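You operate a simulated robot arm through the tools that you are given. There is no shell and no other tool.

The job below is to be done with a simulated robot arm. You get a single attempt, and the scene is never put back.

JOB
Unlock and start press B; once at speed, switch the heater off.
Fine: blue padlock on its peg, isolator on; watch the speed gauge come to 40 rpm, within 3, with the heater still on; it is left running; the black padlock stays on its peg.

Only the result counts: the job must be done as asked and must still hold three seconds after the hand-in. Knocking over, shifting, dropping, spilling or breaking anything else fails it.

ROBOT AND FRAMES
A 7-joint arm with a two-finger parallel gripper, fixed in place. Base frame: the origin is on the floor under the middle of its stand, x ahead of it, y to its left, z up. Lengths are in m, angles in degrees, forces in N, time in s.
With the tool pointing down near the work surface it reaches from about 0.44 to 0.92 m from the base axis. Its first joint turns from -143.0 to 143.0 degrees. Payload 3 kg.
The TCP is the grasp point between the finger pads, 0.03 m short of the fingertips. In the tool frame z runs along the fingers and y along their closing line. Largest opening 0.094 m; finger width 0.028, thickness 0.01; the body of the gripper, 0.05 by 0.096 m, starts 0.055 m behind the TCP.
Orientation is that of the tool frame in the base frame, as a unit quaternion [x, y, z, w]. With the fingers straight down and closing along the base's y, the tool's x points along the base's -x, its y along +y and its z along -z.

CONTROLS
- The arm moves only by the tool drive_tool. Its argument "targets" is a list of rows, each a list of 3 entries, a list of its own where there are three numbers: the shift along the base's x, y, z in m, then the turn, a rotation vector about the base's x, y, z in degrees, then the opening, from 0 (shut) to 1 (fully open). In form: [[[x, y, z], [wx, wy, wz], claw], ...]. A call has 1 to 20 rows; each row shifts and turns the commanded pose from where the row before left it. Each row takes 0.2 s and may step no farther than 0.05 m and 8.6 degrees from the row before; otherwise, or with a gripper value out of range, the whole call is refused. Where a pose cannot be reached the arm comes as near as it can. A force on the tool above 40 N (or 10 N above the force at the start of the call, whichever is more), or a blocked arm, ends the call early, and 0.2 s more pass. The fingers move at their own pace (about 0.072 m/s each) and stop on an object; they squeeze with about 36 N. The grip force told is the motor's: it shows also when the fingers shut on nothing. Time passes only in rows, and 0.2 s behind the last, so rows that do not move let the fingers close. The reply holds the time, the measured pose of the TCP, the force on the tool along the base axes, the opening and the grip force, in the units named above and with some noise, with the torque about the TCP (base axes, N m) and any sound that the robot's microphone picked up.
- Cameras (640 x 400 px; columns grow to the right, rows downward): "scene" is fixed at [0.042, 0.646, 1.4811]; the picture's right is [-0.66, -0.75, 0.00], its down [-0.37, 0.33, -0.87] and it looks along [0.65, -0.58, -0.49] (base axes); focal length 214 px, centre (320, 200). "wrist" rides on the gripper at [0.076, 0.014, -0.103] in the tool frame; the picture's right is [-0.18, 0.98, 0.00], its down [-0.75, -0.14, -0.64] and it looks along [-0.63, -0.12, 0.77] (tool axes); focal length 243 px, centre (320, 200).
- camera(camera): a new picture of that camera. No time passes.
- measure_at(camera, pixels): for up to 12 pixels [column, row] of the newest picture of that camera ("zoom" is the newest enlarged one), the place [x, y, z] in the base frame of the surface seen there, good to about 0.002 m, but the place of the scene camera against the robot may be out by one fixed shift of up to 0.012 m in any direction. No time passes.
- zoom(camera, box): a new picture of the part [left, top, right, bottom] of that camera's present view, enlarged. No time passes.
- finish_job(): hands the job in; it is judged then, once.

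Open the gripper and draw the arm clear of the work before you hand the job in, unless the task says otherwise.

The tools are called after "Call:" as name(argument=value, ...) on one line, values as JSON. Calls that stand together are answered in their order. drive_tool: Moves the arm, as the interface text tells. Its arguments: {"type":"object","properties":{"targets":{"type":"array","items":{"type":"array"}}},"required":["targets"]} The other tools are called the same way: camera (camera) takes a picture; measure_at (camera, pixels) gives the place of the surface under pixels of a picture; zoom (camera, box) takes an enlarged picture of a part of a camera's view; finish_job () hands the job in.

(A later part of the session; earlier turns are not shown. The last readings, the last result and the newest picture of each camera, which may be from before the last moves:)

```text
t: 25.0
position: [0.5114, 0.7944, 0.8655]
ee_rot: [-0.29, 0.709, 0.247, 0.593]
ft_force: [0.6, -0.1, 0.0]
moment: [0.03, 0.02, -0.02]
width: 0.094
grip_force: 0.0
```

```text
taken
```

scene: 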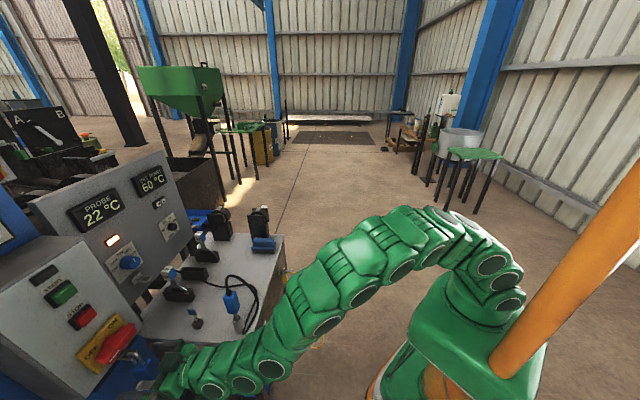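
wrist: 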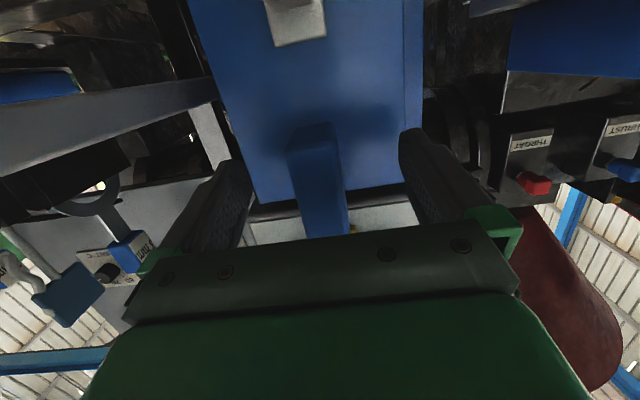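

The padlock sits between the pads at (318,180). I close the gripper on its body, holding still.

Call:
drive_tool(targets=[[[0, 0, 0], [0, 0, 0], 0.6], [[0, 0, 0], [0, 0, 0], 0.4], [[0, 0, 0], [0, 0, 0], 0.2], [[0, 0, 0], [0, 0, 0], 0.2], [[0, 0, 0], [0, 0, 0], 0.2]])

Call:
zoom(camera="scene", box=[100, 330, 180, 390])

```text
t: 26.2
position: [0.5132, 0.7958, 0.8638]
ee_rot: [-0.291, 0.709, 0.247, 0.593]
ft_force: [1.8, 0.1, -0.7]
moment: [-0.05, -0.1, 0.02]
width: 0.0288
grip_force: 36.5
```

```text
6.67 times, centred on (140, 360) of scene
```

zoom: 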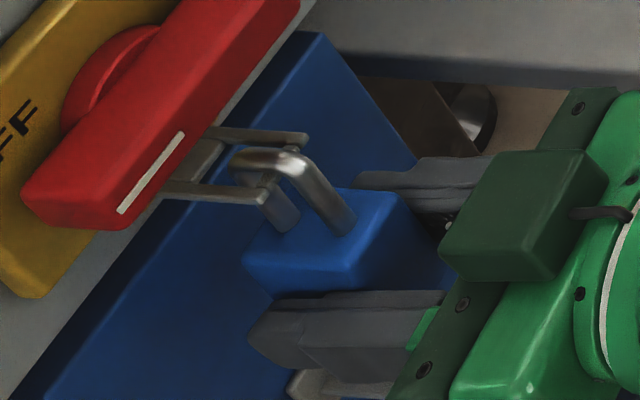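

Gripped (28.8 mm, 36 N). I lift gently 8 mm to see whether the padlock is free on the hasp.

Call:
drive_tool(targets=[[[0, 0, 0.004], [0, 0, 0], 0.2], [[0, 0, 0.004], [0, 0, 0], 0.2], [[0, 0, 0], [0, 0, 0], 0.2]])

Call:
zoom(camera="scene", box=[110, 340, 160, 380])

```text
t: 27.0
position: [0.5109, 0.7949, 0.8729]
ee_rot: [-0.291, 0.71, 0.247, 0.592]
ft_force: [-0.3, 0.2, -1.4]
moment: [-0.03, -0.02, 0.02]
width: 0.029
grip_force: 36.4
```

```text
10.00 times, centred on (135, 360) of scene
```

zoom: 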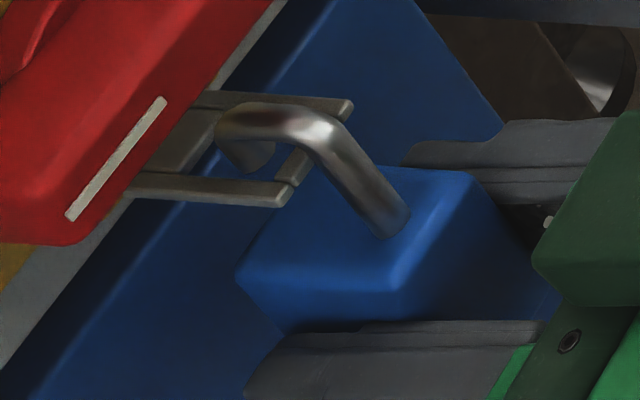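

It lifted freely, and the back leg under the hook tip seems gone (around (250,165) in the zoom). I look closer.

Call:
zoom(camera="scene", box=[122, 344, 146, 366])

Call:
camera(camera="wrist")

Call:
zoom(camera="wrist", box=[270, 110, 370, 240])

```text
16.00 times, centred on (134, 355) of scene
```

zoom: 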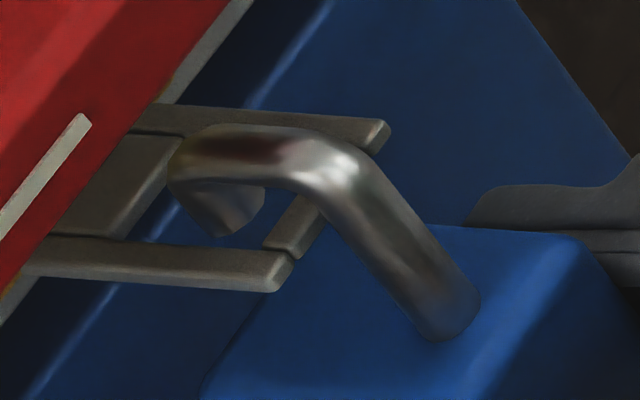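

```text
taken
```

wrist: 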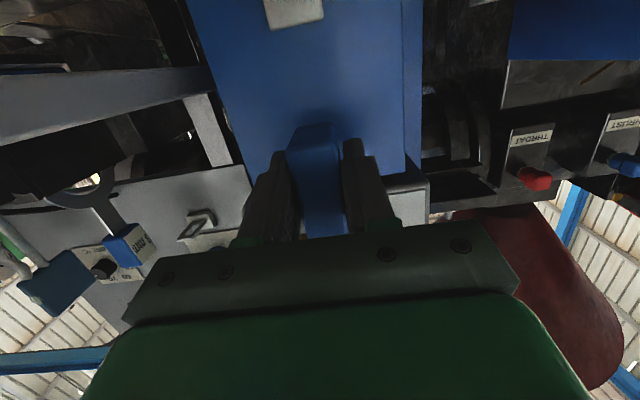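

```text
3.08 times, centred on (320, 175) of wrist
```

zoom: 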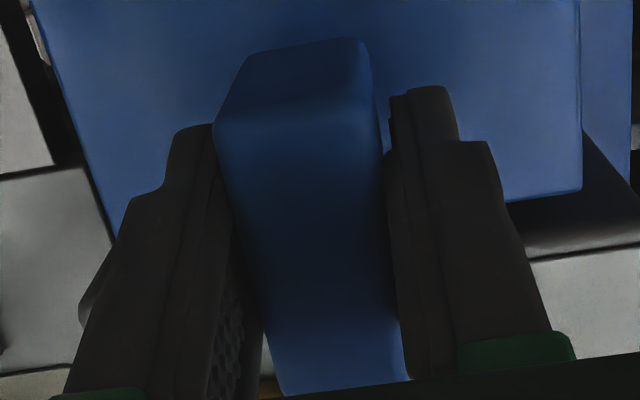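

The squeeze opens the gate: the hook tip is now free. I measure the red handle's underside and the hasp to make sure lifting ~22 mm to clear the bar won't touch the handle.

Call:
zoom(camera="scene", box=[100, 330, 150, 370])

Call:
measure_at(camera="zoom", pixels=[[150, 300], [200, 250], [250, 180], [160, 340], [230, 270], [290, 215], [350, 120], [320, 265], [360, 240], [340, 270], [430, 230], [400, 205]])

```text
10.00 times, centred on (125, 350) of scene
```

zoom: 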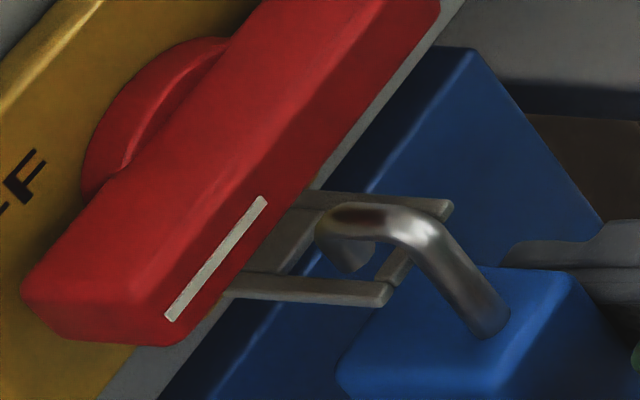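

```text
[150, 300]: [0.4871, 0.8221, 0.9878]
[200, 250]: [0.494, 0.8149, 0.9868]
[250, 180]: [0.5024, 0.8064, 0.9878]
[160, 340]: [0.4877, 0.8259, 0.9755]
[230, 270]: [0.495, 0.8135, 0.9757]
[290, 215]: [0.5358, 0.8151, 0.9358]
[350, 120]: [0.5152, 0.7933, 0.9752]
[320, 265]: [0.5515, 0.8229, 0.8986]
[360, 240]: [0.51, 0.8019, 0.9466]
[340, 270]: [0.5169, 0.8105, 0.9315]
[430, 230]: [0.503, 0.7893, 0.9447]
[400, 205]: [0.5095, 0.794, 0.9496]
```

The handle's underside is at z≈0.977 while the shackle top is at ≈0.951, so I can lift another 12 mm to clear the bar, then draw the padlock out along n.

Call:
drive_tool(targets=[[[0, 0, 0.004], [0, 0, 0], 0.2], [[0, 0, 0.004], [0, 0, 0], 0.2], [[0, 0, 0.005], [0, 0, 0], 0.2], [[0, 0, 0], [0, 0, 0], 0.2]])

Call:
zoom(camera="scene", box=[110, 335, 150, 365])

Call:
measure_at(camera="zoom", pixels=[[320, 200], [300, 220], [330, 240], [400, 240], [420, 300], [340, 300]])

```text
t: 28.0
position: [0.5108, 0.7946, 0.8859]
ee_rot: [-0.29, 0.709, 0.247, 0.593]
ft_force: [-0.5, 0.4, -1.2]
moment: [0.01, 0.01, 0.01]
width: 0.0286
grip_force: 35.9
```

```text
13.33 times, centred on (130, 350) of scene
```

zoom: 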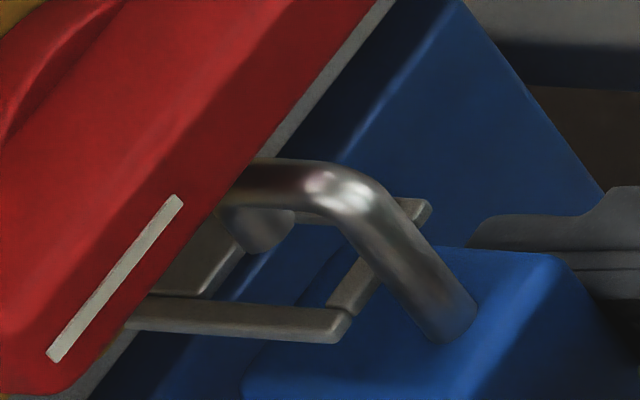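

```text
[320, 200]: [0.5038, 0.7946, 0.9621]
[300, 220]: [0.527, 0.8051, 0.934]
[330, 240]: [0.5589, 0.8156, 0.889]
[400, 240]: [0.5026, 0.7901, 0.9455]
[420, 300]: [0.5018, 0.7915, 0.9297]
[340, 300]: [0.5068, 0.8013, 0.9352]
```

I check the hook tip height against the bar before pulling outward.

Call:
measure_at(camera="zoom", pixels=[[262, 230], [268, 245], [275, 250], [255, 220], [350, 280], [335, 325], [220, 315], [190, 270]])

```text
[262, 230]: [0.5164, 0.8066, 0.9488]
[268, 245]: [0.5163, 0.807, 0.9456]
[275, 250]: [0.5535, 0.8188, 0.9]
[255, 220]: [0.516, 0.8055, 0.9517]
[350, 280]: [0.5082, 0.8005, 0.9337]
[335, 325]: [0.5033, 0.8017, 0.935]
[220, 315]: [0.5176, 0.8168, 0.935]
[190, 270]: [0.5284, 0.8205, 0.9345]
```

The tip bottom (z≈0.945) is 10 mm above the bar top (≈0.935). I pull the padlock out 8 cm toward the robot.

Call:
drive_tool(targets=[[[-0.0106, -0.0106, 0], [0, 0, 0], 0.2], [[-0.0141, -0.0141, 0], [0, 0, 0], 0.2], [[-0.0141, -0.0141, 0], [0, 0, 0], 0.2], [[-0.0177, -0.0177, 0], [0, 0, 0], 0.2]])

Call:
camera(camera="scene")

Call:
zoom(camera="scene", box=[100, 330, 200, 400])

```text
t: 29.0
position: [0.4527, 0.7373, 0.8875]
ee_rot: [-0.291, 0.708, 0.248, 0.594]
ft_force: [0.3, -0.3, -1.2]
moment: [-0.01, 0.01, 0.01]
width: 0.029
grip_force: 36.3
```

```text
taken
```

scene: 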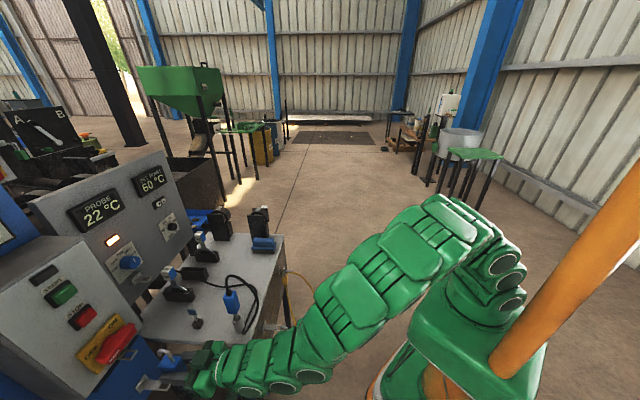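

```text
5.71 times, centred on (150, 365) of scene
```

zoom: 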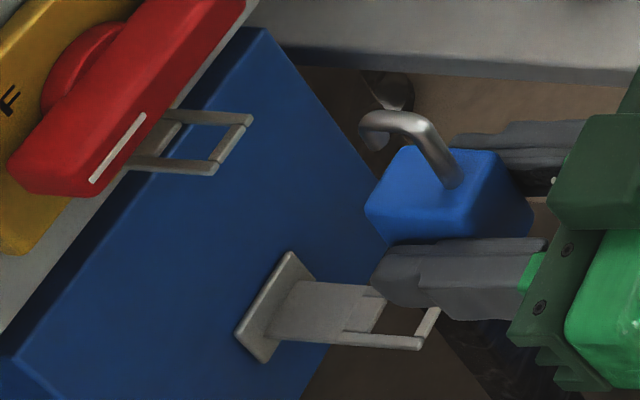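

The padlock is off the hasp with its hook open. I measure hook and peg in the same scene frame to plan the hang.

Call:
zoom(camera="scene", box=[155, 345, 195, 385])

Call:
measure_at(camera="zoom", pixels=[[150, 110], [220, 105], [180, 90], [250, 170], [160, 145], [165, 155], [180, 230], [150, 270], [320, 160], [265, 200], [240, 130], [205, 290]])

Call:
zoom(camera="scene", box=[135, 365, 175, 400])

Call:
measure_at(camera="zoom", pixels=[[300, 200], [360, 210], [480, 230], [470, 260], [450, 300], [380, 300], [340, 250], [300, 300], [350, 285], [430, 290], [320, 290], [250, 250]])

```text
10.00 times, centred on (175, 365) of scene
```

zoom: 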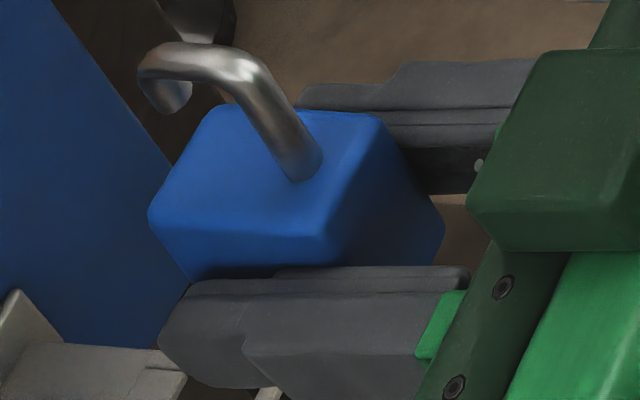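

```text
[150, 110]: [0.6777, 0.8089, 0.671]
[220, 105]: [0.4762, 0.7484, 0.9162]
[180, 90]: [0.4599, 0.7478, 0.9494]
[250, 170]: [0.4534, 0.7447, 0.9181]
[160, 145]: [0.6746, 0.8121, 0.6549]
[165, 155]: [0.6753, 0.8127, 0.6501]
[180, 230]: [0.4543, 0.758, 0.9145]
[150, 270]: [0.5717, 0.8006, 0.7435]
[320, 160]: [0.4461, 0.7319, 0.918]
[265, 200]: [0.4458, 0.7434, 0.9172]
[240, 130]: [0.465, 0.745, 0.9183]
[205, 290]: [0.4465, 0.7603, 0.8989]
```

```text
11.43 times, centred on (155, 382) of scene
```

zoom: 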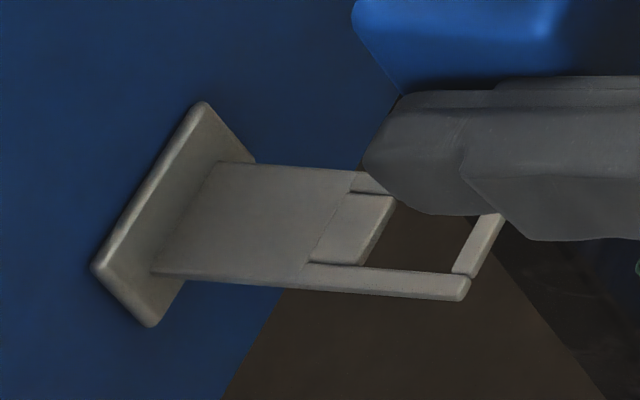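

```text
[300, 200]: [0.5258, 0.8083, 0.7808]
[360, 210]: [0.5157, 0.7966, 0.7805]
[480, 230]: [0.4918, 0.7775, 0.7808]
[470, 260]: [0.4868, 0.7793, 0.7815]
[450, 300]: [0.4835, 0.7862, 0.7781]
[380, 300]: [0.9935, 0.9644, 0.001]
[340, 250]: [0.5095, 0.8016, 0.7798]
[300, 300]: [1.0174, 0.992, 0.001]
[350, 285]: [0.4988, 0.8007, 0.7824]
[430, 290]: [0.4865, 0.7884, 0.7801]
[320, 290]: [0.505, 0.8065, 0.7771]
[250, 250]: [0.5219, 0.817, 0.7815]
```

I sample the hook's front leg and tip more exactly.

Call:
zoom(camera="scene", box=[155, 345, 195, 385])

Call:
measure_at(camera="zoom", pixels=[[170, 100], [175, 108], [165, 90], [185, 95], [265, 115], [285, 145], [305, 165], [240, 80], [200, 65], [155, 65], [260, 130], [295, 170]])

```text
10.00 times, centred on (175, 365) of scene
```

zoom: 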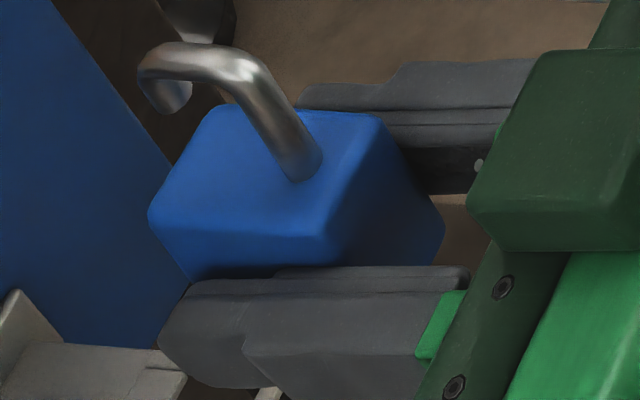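

```text
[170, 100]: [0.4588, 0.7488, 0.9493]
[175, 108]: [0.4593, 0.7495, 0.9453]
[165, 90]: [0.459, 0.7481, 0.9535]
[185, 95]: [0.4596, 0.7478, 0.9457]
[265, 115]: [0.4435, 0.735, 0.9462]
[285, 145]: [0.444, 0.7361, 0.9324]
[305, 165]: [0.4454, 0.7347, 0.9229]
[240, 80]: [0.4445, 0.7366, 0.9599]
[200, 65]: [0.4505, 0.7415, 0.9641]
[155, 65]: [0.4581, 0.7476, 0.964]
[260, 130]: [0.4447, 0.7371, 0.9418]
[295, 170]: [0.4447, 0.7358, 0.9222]
```

Hook tip is at r≈0.8566 and the peg bar at r≈0.896 (scene frame), u aligned within 1 mm. I lower 0.153 m in front of the peg so the peg plane sits between the tip and the body top.

Call:
drive_tool(targets=[[[0, 0, -0.03], [0, 0, 0], 0.2], [[0, 0, -0.035], [0, 0, 0], 0.2], [[0, 0, -0.035], [0, 0, 0], 0.2], [[0, 0, -0.035], [0, 0, 0], 0.2], [[0, 0, -0.018], [0, 0, 0], 0.2], [[0, 0, 0], [0, 0, 0], 0.2]])

Call:
zoom(camera="scene", box=[110, 398, 210, 400])

Call:
zoom(camera="scene", box=[140, 370, 190, 400])

```text
t: 30.4
position: [0.4553, 0.7393, 0.7335]
ee_rot: [-0.291, 0.709, 0.247, 0.593]
ft_force: [0.8, 0.3, -0.3]
moment: [-0.01, 0.0, 0.03]
width: 0.0287
grip_force: 36.1
```

```text
6.40 times, centred on (160, 399) of scene
```

zoom: 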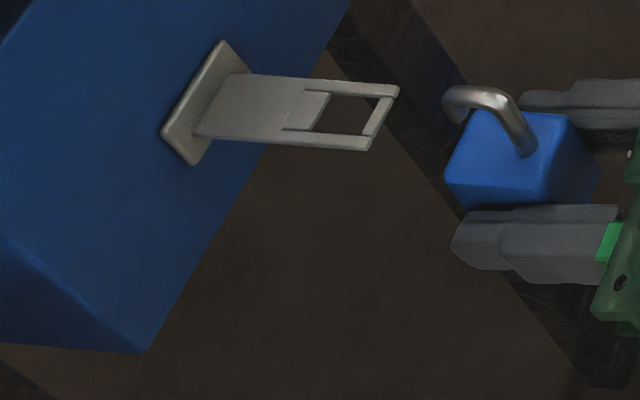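

```text
12.80 times, centred on (165, 385) of scene
```

zoom: 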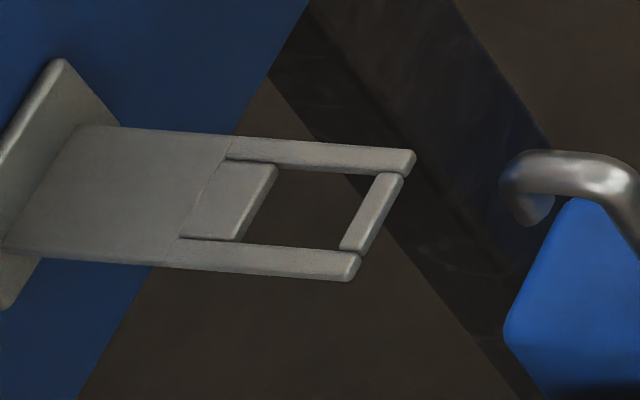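

I measure the hook and peg again here with the padlock at peg height.

Call:
zoom(camera="scene", box=[150, 380, 210, 400])

Call:
measure_at(camera="zoom", pixels=[[140, 170], [110, 215], [135, 200], [60, 175], [60, 250], [110, 170], [95, 248], [40, 210], [280, 170], [290, 195], [288, 180], [20, 200]])

Call:
measure_at(camera="zoom", pixels=[[300, 150], [380, 150], [400, 170], [430, 220], [450, 250], [420, 200], [285, 188], [280, 195], [300, 300], [400, 290], [345, 150], [295, 190]])

```text
10.67 times, centred on (180, 390) of scene
```

zoom: 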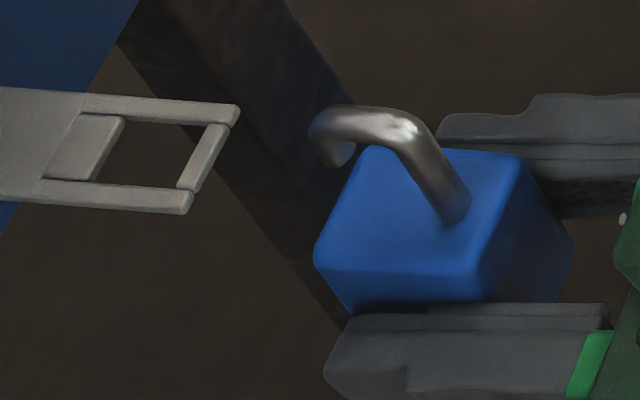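

```text
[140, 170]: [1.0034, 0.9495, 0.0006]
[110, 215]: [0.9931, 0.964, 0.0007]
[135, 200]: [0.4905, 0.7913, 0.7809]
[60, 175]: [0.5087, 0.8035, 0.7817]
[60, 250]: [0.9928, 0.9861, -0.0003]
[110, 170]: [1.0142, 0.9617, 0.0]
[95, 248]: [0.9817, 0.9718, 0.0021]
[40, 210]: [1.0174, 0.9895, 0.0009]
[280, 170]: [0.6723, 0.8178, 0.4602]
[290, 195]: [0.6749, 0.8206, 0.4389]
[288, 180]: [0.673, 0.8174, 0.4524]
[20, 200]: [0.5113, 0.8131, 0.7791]
```

```text
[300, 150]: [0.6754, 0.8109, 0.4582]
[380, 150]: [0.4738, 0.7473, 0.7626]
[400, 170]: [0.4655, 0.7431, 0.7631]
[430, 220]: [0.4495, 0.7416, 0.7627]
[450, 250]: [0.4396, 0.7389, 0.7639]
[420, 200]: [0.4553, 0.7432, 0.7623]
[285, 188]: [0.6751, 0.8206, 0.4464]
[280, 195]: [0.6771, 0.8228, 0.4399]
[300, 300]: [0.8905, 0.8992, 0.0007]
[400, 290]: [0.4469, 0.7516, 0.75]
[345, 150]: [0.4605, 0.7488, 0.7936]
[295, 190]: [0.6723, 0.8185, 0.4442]
```

A few more points for the tip, bar and front leg.

Call:
measure_at(camera="zoom", pixels=[[335, 155], [338, 162], [330, 150], [348, 145], [210, 150], [200, 170], [190, 185], [160, 110], [230, 115], [430, 165], [450, 205], [185, 205]])

```text
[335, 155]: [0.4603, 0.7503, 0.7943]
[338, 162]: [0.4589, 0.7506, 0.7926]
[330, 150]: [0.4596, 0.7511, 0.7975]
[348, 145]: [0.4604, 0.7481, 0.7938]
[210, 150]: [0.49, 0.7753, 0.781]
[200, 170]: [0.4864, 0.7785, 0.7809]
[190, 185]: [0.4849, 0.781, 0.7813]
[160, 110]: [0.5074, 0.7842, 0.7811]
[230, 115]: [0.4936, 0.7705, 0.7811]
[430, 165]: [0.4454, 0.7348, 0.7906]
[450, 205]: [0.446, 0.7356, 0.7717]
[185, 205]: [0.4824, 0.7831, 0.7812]
```

Tip clears the peg top by 11 mm and the body clears below by ~13 mm. I move in 47.5 mm along r so the bar sits midway between the legs.

Call:
drive_tool(targets=[[[0.0109, 0.0115, 0], [0, 0, 0], 0.2], [[0.011, 0.0114, 0], [0, 0, 0], 0.2], [[0.011, 0.0114, 0], [0, 0, 0], 0.2], [[0, 0, 0], [0, 0, 0], 0.2]])

Call:
zoom(camera="scene", box=[135, 375, 185, 400])

Call:
measure_at(camera="zoom", pixels=[[300, 180], [320, 160], [350, 170], [390, 200], [420, 240], [300, 200], [290, 220], [270, 250], [340, 260], [250, 160], [310, 190], [380, 230]])

```text
t: 31.4
position: [0.487, 0.7744, 0.7331]
ee_rot: [-0.291, 0.708, 0.248, 0.594]
ft_force: [0.2, 0.2, -1.0]
moment: [-0.01, 0.0, 0.01]
width: 0.0289
grip_force: 36.1
```

```text
12.80 times, centred on (160, 388) of scene
```

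zoom: 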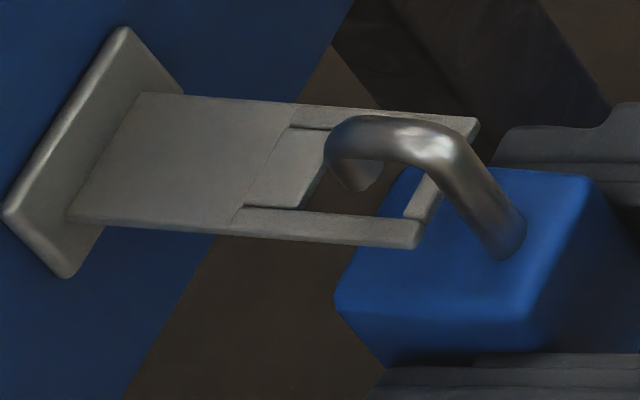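

```text
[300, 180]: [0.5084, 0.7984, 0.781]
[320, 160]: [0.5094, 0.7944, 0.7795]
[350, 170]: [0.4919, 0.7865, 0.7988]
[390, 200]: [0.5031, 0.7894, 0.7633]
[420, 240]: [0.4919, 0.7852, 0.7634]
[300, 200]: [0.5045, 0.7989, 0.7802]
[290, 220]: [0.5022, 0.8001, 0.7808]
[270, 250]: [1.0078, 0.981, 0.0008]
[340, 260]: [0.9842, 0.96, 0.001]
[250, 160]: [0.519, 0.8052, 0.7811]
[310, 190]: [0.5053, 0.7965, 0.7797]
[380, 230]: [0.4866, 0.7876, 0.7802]
```

The tip is over the window. I double-check its sideways alignment before lowering.

Call:
zoom(camera="scene", box=[155, 380, 180, 398])

Call:
measure_at(camera="zoom", pixels=[[190, 200], [200, 180], [210, 210], [220, 190], [185, 170], [430, 250], [450, 280], [470, 300], [410, 220], [440, 260], [300, 120], [250, 130]])

Call:
measure_at(camera="zoom", pixels=[[345, 270], [370, 230], [360, 250], [300, 290], [200, 275], [340, 300], [450, 110], [420, 100], [120, 90], [100, 250], [150, 270], [180, 90]])

```text
16.00 times, centred on (168, 389) of scene
```

zoom: 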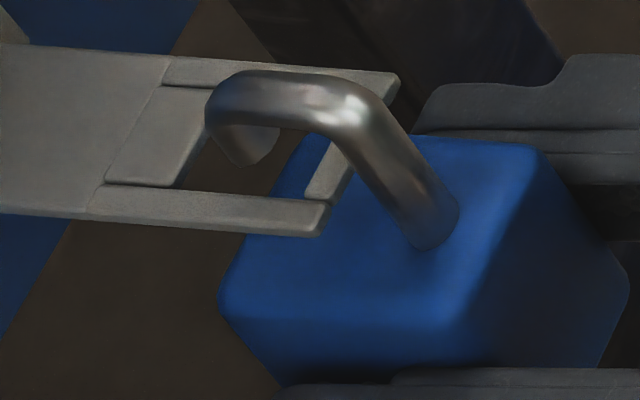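

```text
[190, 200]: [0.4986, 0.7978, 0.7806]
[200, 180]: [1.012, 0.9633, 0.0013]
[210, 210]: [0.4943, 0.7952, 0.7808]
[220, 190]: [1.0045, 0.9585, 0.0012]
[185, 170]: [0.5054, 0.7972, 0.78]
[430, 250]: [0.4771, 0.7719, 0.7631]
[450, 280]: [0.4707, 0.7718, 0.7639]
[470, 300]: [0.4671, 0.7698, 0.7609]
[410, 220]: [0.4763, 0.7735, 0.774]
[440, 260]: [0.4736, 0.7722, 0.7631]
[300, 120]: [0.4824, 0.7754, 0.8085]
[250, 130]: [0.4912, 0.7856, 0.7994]
```

```text
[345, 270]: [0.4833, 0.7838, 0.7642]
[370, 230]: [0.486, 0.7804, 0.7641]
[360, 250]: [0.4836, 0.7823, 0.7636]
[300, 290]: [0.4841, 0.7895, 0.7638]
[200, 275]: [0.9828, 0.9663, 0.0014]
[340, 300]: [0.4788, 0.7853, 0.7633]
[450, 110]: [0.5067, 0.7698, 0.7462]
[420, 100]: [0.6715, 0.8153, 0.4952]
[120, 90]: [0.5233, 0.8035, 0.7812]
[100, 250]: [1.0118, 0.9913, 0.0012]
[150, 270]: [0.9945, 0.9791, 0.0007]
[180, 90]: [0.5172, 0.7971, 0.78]
```

I re-measure on the centre lines of the leg and tip.

Call:
measure_at(camera="zoom", pixels=[[430, 210], [420, 190], [405, 165], [390, 140], [440, 225], [240, 140], [245, 150], [235, 135], [255, 140], [265, 135], [330, 95], [270, 90]])

Call:
measure_at(camera="zoom", pixels=[[330, 175], [340, 160], [320, 190], [395, 80], [385, 90], [320, 220], [310, 230], [260, 205], [180, 70], [230, 200], [315, 205], [150, 190]])

```text
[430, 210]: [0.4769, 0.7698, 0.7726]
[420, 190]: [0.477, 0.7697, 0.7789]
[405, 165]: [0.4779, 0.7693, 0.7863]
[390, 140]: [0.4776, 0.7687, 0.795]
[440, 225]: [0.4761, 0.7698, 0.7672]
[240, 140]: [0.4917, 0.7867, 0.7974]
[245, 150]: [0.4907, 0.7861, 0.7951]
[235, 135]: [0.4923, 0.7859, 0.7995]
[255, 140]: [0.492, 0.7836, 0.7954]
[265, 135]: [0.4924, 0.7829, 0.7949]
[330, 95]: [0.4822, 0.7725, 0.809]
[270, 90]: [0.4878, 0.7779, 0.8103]
```

```text
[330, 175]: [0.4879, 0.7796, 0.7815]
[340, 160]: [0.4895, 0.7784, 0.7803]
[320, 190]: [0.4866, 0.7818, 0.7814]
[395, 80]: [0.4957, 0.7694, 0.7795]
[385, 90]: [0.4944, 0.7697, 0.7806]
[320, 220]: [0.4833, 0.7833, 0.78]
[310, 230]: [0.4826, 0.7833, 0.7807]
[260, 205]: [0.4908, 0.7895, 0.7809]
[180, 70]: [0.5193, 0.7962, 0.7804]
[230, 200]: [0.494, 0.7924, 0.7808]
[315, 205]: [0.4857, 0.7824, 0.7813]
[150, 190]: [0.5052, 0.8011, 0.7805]
```

Hook is 2 mm off toward -u and 1.4 mm short in r. I correct by (+0.0025,-0.0005) and lower 20 mm onto the bar in small steps.

Call:
drive_tool(targets=[[[0.0025, -0.0005, 0], [0, 0, 0], 0.2], [[0, 0, -0.005], [0, 0, 0], 0.2], [[0, 0, -0.005], [0, 0, 0], 0.2], [[0, 0, -0.005], [0, 0, 0], 0.2], [[0, 0, -0.005], [0, 0, 0], 0.2], [[0, 0, 0], [0, 0, 0], 0.2]])

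Call:
zoom(camera="scene", box=[155, 382, 180, 400])

```text
t: 32.8
position: [0.4894, 0.7722, 0.7128]
ee_rot: [-0.29, 0.709, 0.246, 0.593]
ft_force: [-1.7, -1.2, -3.0]
moment: [-0.11, 0.1, 0.01]
width: 0.0288
grip_force: 36.7
```

```text
16.00 times, centred on (168, 391) of scene
```

zoom: 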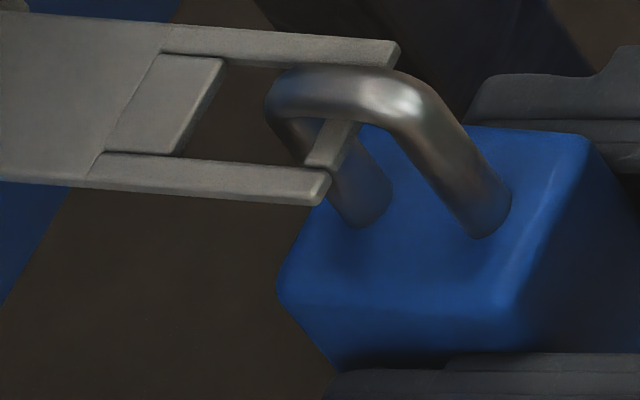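

The shackle has closed around the peg's bar (back leg visible again) with only a few N of load. I open the gripper to release the padlock.

Call:
drive_tool(targets=[[[0, 0, 0], [0, 0, 0], 0.4], [[0, 0, 0], [0, 0, 0], 0.6], [[0, 0, 0], [0, 0, 0], 0.8], [[0, 0, 0], [0, 0, 0], 1], [[0, 0, 0], [0, 0, 0], 1]])

Call:
zoom(camera="scene", box=[140, 370, 190, 400])

```text
t: 34.0
position: [0.4903, 0.7726, 0.7141]
ee_rot: [-0.291, 0.709, 0.247, 0.593]
ft_force: [0.5, 0.2, 0.7]
moment: [0.0, -0.02, 0.0]
width: 0.0941
grip_force: 0.2
```

```text
12.80 times, centred on (165, 385) of scene
```

zoom: 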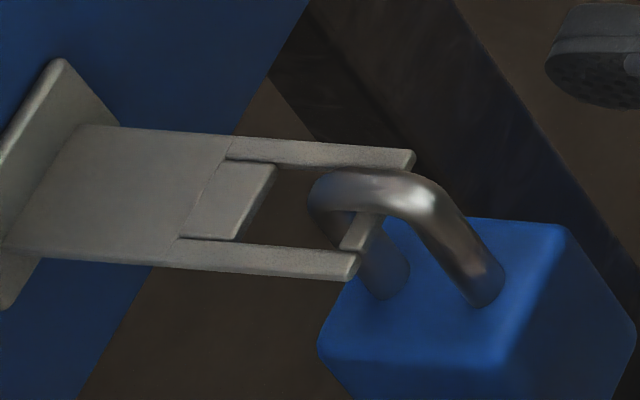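

The padlock hangs on its peg. I back straight out along n and then rise to view the isolator from the front.

Call:
drive_tool(targets=[[[-0.01, -0.01, 0], [0, 0, 0], 1], [[-0.02, -0.02, 0], [0, 0, 0], 1], [[-0.028, -0.028, 0], [0, 0, 0], 1], [[-0.028, -0.028, 0], [0, 0, 0], 1], [[-0.02, -0.02, 0.03], [0, 0, 0], 1], [[-0.01, -0.01, 0.045], [-3, 3, 0], 1], [[-0.01, -0.01, 0.045], [-3, 3, 0], 1], [[0, 0, 0.045], [-3, 3, 0], 1]])

Call:
camera(camera="wrist")

Call:
camera(camera="scene")

```text
t: 35.8
position: [0.3645, 0.6453, 0.8782]
ee_rot: [-0.316, 0.771, 0.212, 0.511]
ft_force: [-0.1, -0.2, 0.1]
moment: [0.01, 0.01, -0.02]
width: 0.094
grip_force: 0.0
```

```text
taken
```

wrist: 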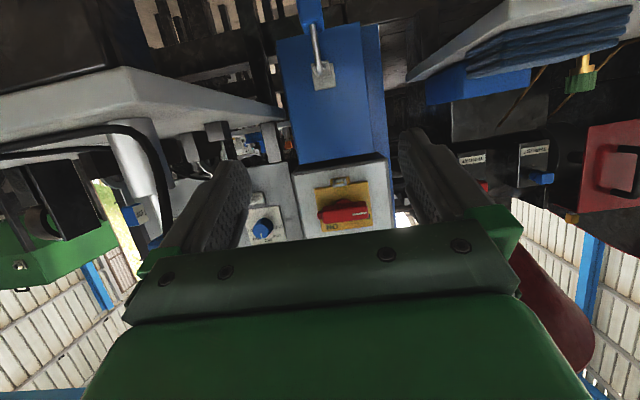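

```text
taken
```

scene: 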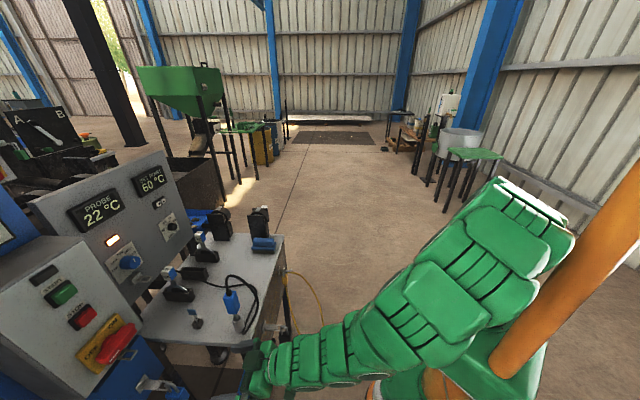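

The isolator is at (343,212) in the wrist picture; I zoom and measure the handle and plate, and check the hung padlock.

Call:
zoom(camera="wrist", box=[300, 165, 385, 240])

Call:
measure_at(camera="zoom", pixels=[[235, 255], [480, 230], [355, 245], [355, 215], [355, 265], [480, 215], [480, 250], [240, 280], [210, 255], [300, 300], [450, 290], [340, 300]])

Call:
zoom(camera="scene", box=[120, 398, 220, 400])

```text
5.33 times, centred on (342, 202) of wrist
```

zoom: 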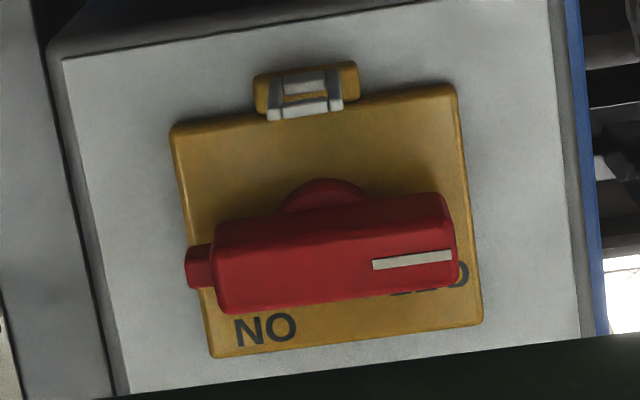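

```text
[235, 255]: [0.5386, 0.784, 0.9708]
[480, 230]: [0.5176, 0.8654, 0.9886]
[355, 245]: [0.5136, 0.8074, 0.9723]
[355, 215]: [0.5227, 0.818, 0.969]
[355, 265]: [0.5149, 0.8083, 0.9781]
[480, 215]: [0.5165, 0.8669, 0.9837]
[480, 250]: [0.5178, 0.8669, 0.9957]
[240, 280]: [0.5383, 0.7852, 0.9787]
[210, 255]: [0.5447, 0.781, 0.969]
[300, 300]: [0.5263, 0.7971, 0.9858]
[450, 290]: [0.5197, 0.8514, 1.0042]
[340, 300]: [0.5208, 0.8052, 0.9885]
```

```text
6.40 times, centred on (170, 399) of scene
```

zoom: 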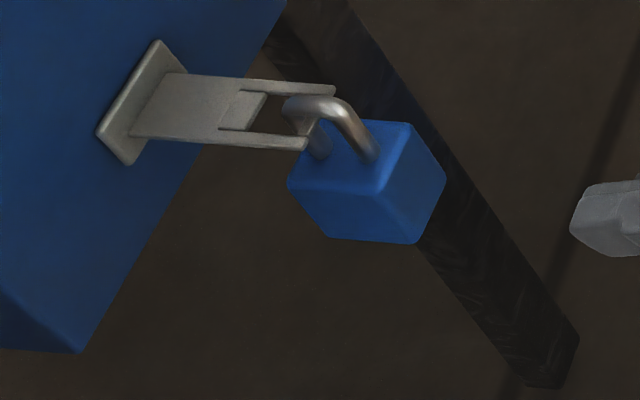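

I measure the plate's edges and the handle's edges for the rotation axis.

Call:
zoom(camera="wrist", box=[310, 175, 380, 235])

Call:
measure_at(camera="zoom", pixels=[[130, 160], [165, 360], [465, 90], [500, 340], [300, 120], [320, 385], [300, 165], [345, 165], [200, 245], [455, 200], [210, 340], [470, 320]])

Call:
measure_at(camera="zoom", pixels=[[320, 240], [320, 270], [320, 300], [320, 325], [200, 270], [200, 300], [460, 240], [460, 270], [460, 300], [145, 285], [150, 300], [320, 180]])

```text
6.67 times, centred on (345, 205) of wrist
```

zoom: 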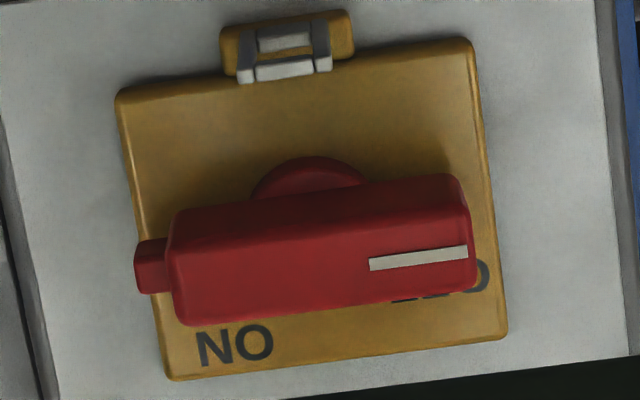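

```text
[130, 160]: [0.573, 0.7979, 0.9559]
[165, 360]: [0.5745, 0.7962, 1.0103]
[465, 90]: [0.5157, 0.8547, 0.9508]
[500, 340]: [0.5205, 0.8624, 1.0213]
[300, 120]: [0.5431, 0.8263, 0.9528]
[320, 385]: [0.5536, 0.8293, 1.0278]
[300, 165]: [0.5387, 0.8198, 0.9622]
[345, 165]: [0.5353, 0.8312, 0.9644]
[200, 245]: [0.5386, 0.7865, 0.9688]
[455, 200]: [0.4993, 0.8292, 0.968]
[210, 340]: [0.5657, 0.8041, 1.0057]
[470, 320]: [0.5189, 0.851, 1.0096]
```

```text
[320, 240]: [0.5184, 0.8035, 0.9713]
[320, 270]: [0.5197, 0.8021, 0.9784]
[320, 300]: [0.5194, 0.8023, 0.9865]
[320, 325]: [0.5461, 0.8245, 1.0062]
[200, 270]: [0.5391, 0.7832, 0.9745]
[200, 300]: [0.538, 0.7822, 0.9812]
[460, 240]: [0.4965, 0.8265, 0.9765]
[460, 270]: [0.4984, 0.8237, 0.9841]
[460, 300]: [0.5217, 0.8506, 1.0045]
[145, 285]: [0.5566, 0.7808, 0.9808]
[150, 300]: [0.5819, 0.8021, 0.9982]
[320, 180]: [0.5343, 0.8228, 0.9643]
```

The padlock is secure. The handle is a bar centred at about u=-0.2005, z=0.980, front r≈0.935, pointing left (OFF); ON is 90° clockwise. I'll close the fingers and push its left arm up along an arc; first I move to a stand-off in front at pitch 90°.

Call:
drive_tool(targets=[[[0.0193, 0.0288, 0.017], [4.07, -4.07, 0], 0], [[0.0193, 0.0288, 0.017], [4.07, -4.07, 0], 0], [[0.0193, 0.0288, 0.017], [4.07, -4.07, 0], 0], [[0.0193, 0.0288, 0.017], [4.07, -4.07, 0], 0], [[0, 0, 0], [0, 0, 0], 0]])

Call:
camera(camera="wrist")

Call:
zoom(camera="scene", box=[60, 290, 200, 400])

```text
t: 37.0
position: [0.4425, 0.761, 0.947]
ee_rot: [-0.267, 0.653, 0.273, 0.655]
ft_force: [-0.6, -0.7, -0.6]
moment: [-0.04, -0.01, -0.01]
width: 0.0
grip_force: 33.1
```

```text
taken
```

wrist: 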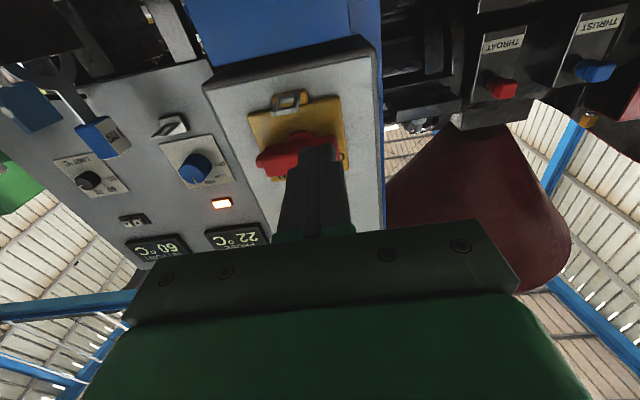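

```text
3.64 times, centred on (130, 345) of scene
```

zoom: 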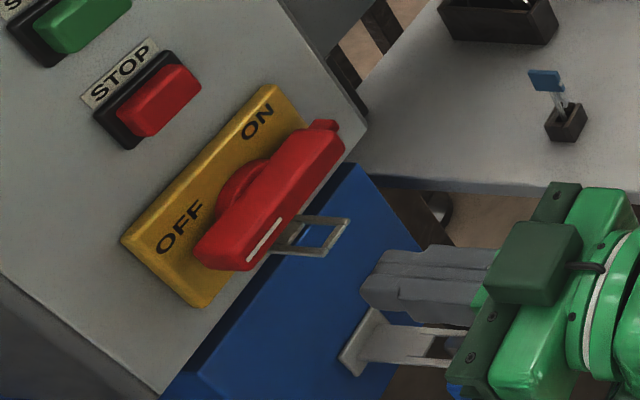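

Fingers closed, stand-off right (r=0.851, u=-0.225, z=0.947). I move in 7.7 cm under the handle's left arm.

Call:
drive_tool(targets=[[[0.018, 0.018, 0], [0, 0, 0], 0], [[0.018, 0.018, 0], [0, 0, 0], 0], [[0.018, 0.018, 0], [0, 0, 0], 0], [[0, 0, 0], [0, 0, 0], 0]])

Call:
zoom(camera="scene", box=[80, 310, 160, 380])

Call:
camera(camera="wrist")

```text
t: 38.0
position: [0.4942, 0.8154, 0.9464]
ee_rot: [-0.268, 0.653, 0.273, 0.654]
ft_force: [0.8, 0.3, 0.7]
moment: [-0.02, 0.05, -0.02]
width: 0.0001
grip_force: 33.0
```

```text
5.71 times, centred on (120, 345) of scene
```

zoom: 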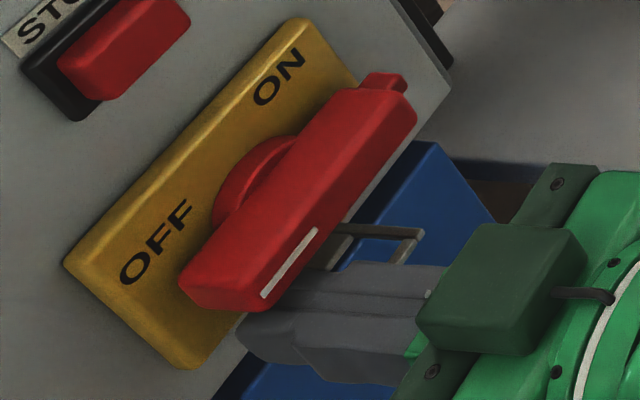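

```text
taken
```

wrist: 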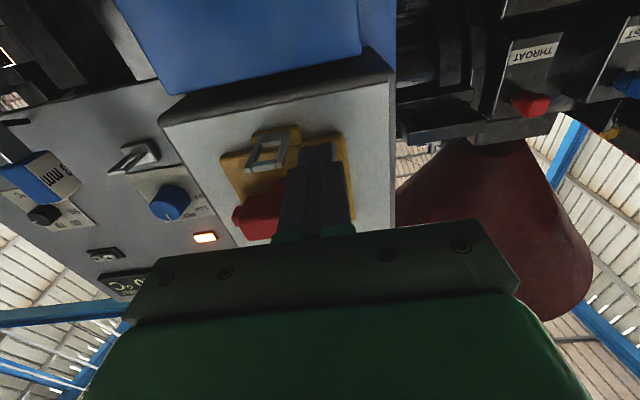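

The fingers sit under the left arm of the handle. I begin the arc push upward.

Call:
drive_tool(targets=[[[0, 0, 0.008], [0, 0, 0], 0], [[-0.0044, 0.0044, 0.0063], [0, 0, 0], 0], [[-0.0032, 0.0032, 0.0079], [0, 0, 0], 0], [[-0.0013, 0.0013, 0.0097], [0, 0, 0], 0], [[0, 0, 0], [0, 0, 0], 0]])

Call:
zoom(camera="scene", box=[80, 310, 160, 380])

```text
t: 39.2
position: [0.4852, 0.8237, 0.9781]
ee_rot: [-0.268, 0.653, 0.272, 0.654]
ft_force: [-0.9, 0.3, 0.6]
moment: [-0.02, -0.01, -0.01]
width: 0.0
grip_force: 32.7
```

```text
5.71 times, centred on (120, 345) of scene
```

zoom: 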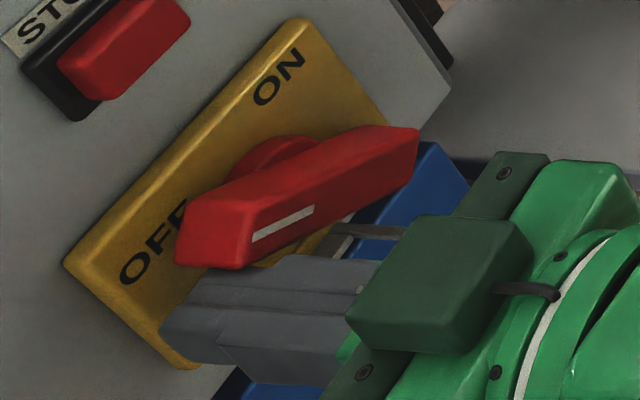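

The handle has turned ~35° with little force. I continue the arc up and over toward ON.

Call:
drive_tool(targets=[[[0.0013, -0.0013, 0.0105], [0, 0, 0], 0], [[0.004, -0.004, 0.0095], [0, 0, 0], 0], [[0.0064, -0.0064, 0.0071], [0, 0, 0], 0], [[0.0028, -0.0028, 0.002], [0, 0, 0], 0], [[0, 0, 0], [0, 0, 0], 0]])

Call:
zoom(camera="scene", box=[80, 310, 160, 380])

```text
t: 40.4
position: [0.4981, 0.8113, 1.0077]
ee_rot: [-0.269, 0.653, 0.272, 0.654]
ft_force: [-7.9, 4.5, -3.3]
moment: [-0.07, 0.02, 0.19]
width: 0.0
grip_force: 32.7
```

```text
5.71 times, centred on (120, 345) of scene
```

zoom: 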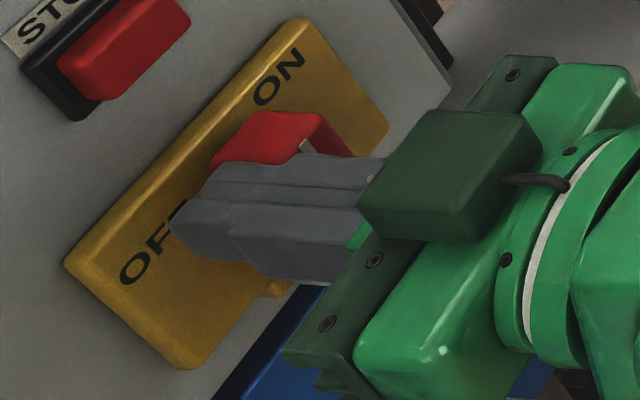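

The handle looks vertical and a ~9 N reaction suggests the stop. I back off to the left, then out along n, and look.

Call:
drive_tool(targets=[[[-0.0106, 0.0106, 0], [0, 0, 0], 0], [[-0.018, -0.018, 0], [0, 0, 0], 0], [[-0.025, -0.025, 0], [0, 0, 0], 0], [[-0.025, -0.025, 0], [0, 0, 0], 0]])

Call:
camera(camera="wrist")

Call:
zoom(camera="scene", box=[20, 240, 180, 400])

```text
t: 41.4
position: [0.4227, 0.7518, 1.0076]
ee_rot: [-0.266, 0.653, 0.272, 0.655]
ft_force: [0.4, -0.8, 0.1]
moment: [0.03, 0.01, 0.0]
width: 0.0
grip_force: 32.9
```

```text
taken
```

wrist: 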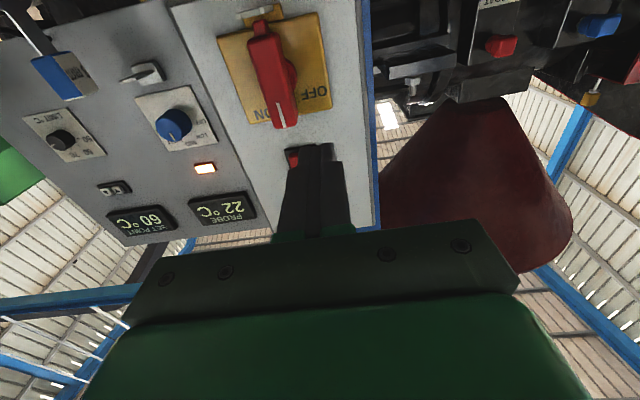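

```text
2.50 times, centred on (100, 320) of scene
```

zoom: 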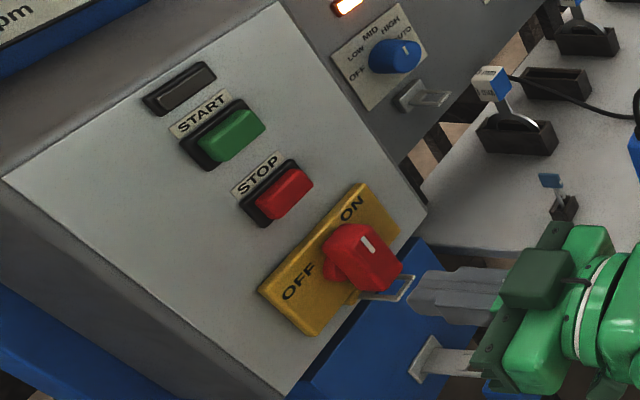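

The handle is vertical with its mark up at ON. I zoom to confirm, and rise to a stand-off in front of START (u≈-0.202, z≈1.155).

Call:
zoom(camera="wrist", box=[200, 0, 360, 140])

Call:
drive_tool(targets=[[[0.0054, -0.0054, 0.0369], [0, 0, 0], 0], [[0.0054, -0.0054, 0.0369], [0, 0, 0], 0], [[0.0054, -0.0054, 0.0369], [0, 0, 0], 0], [[0.0054, -0.0054, 0.0369], [0, 0, 0], 0], [[0, 0, 0], [0, 0, 0], 0]])

Call:
camera(camera="wrist")

Call:
camera(camera="scene")

```text
2.86 times, centred on (280, 70) of wrist
```

zoom: 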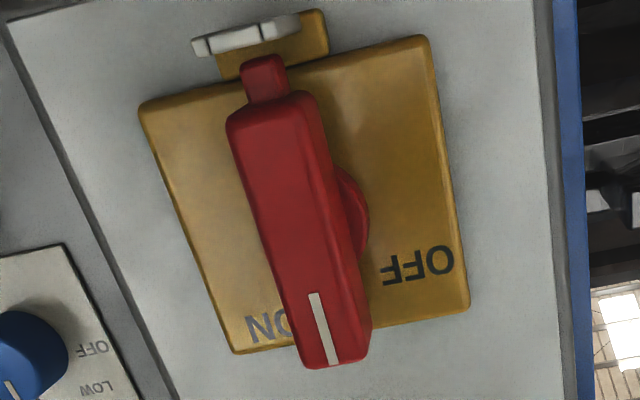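

```text
t: 42.6
position: [0.4435, 0.7287, 1.1554]
ee_rot: [-0.268, 0.653, 0.272, 0.654]
ft_force: [0.5, -0.3, -0.7]
moment: [-0.03, -0.01, -0.02]
width: 0.0002
grip_force: 33.3
```

```text
taken
```

wrist: 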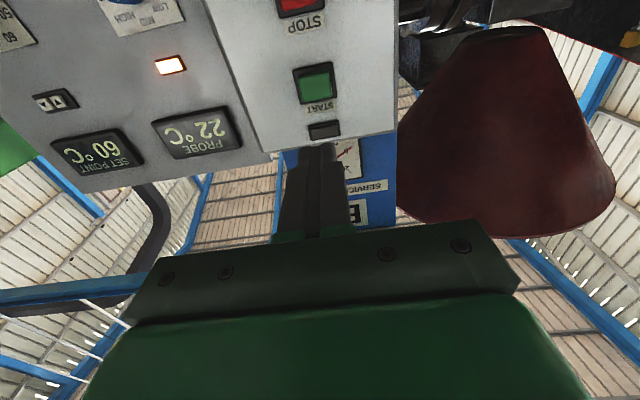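

```text
taken
```

scene: 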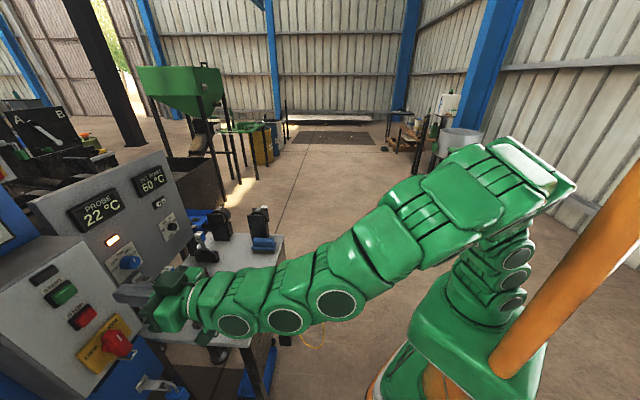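

I measure START and STOP in the wrist view (315,82)/(298,5) for exact coordinates.

Call:
zoom(camera="wrist", box=[280, 50, 350, 145])

Call:
measure_at(camera="zoom", pixels=[[310, 140], [260, 100], [360, 80], [380, 180], [270, 190], [320, 200], [330, 340], [300, 330], [380, 330], [200, 200], [450, 100], [320, 260]])

Call:
zoom(camera="scene", box=[20, 250, 120, 350])

```text
4.21 times, centred on (315, 98) of wrist
```

zoom: 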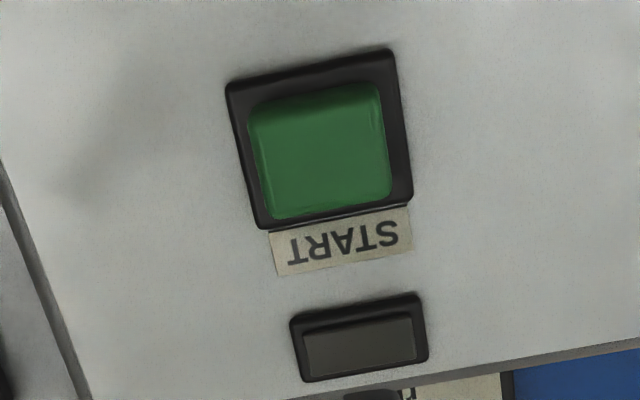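

```text
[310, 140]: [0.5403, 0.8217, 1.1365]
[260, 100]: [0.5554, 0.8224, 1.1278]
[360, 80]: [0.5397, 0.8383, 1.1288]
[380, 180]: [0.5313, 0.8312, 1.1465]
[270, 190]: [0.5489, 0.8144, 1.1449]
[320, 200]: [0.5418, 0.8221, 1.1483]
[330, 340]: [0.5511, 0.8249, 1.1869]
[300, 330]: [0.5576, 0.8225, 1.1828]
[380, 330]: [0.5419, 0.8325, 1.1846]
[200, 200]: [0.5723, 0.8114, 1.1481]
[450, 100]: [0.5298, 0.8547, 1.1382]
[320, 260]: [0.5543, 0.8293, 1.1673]
```

```text
4.00 times, centred on (70, 300) of scene
```

zoom: 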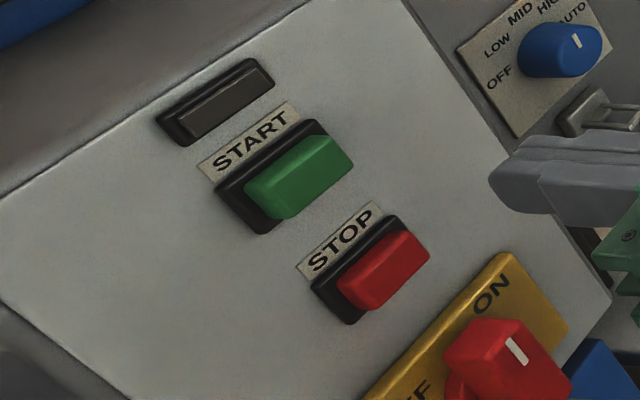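

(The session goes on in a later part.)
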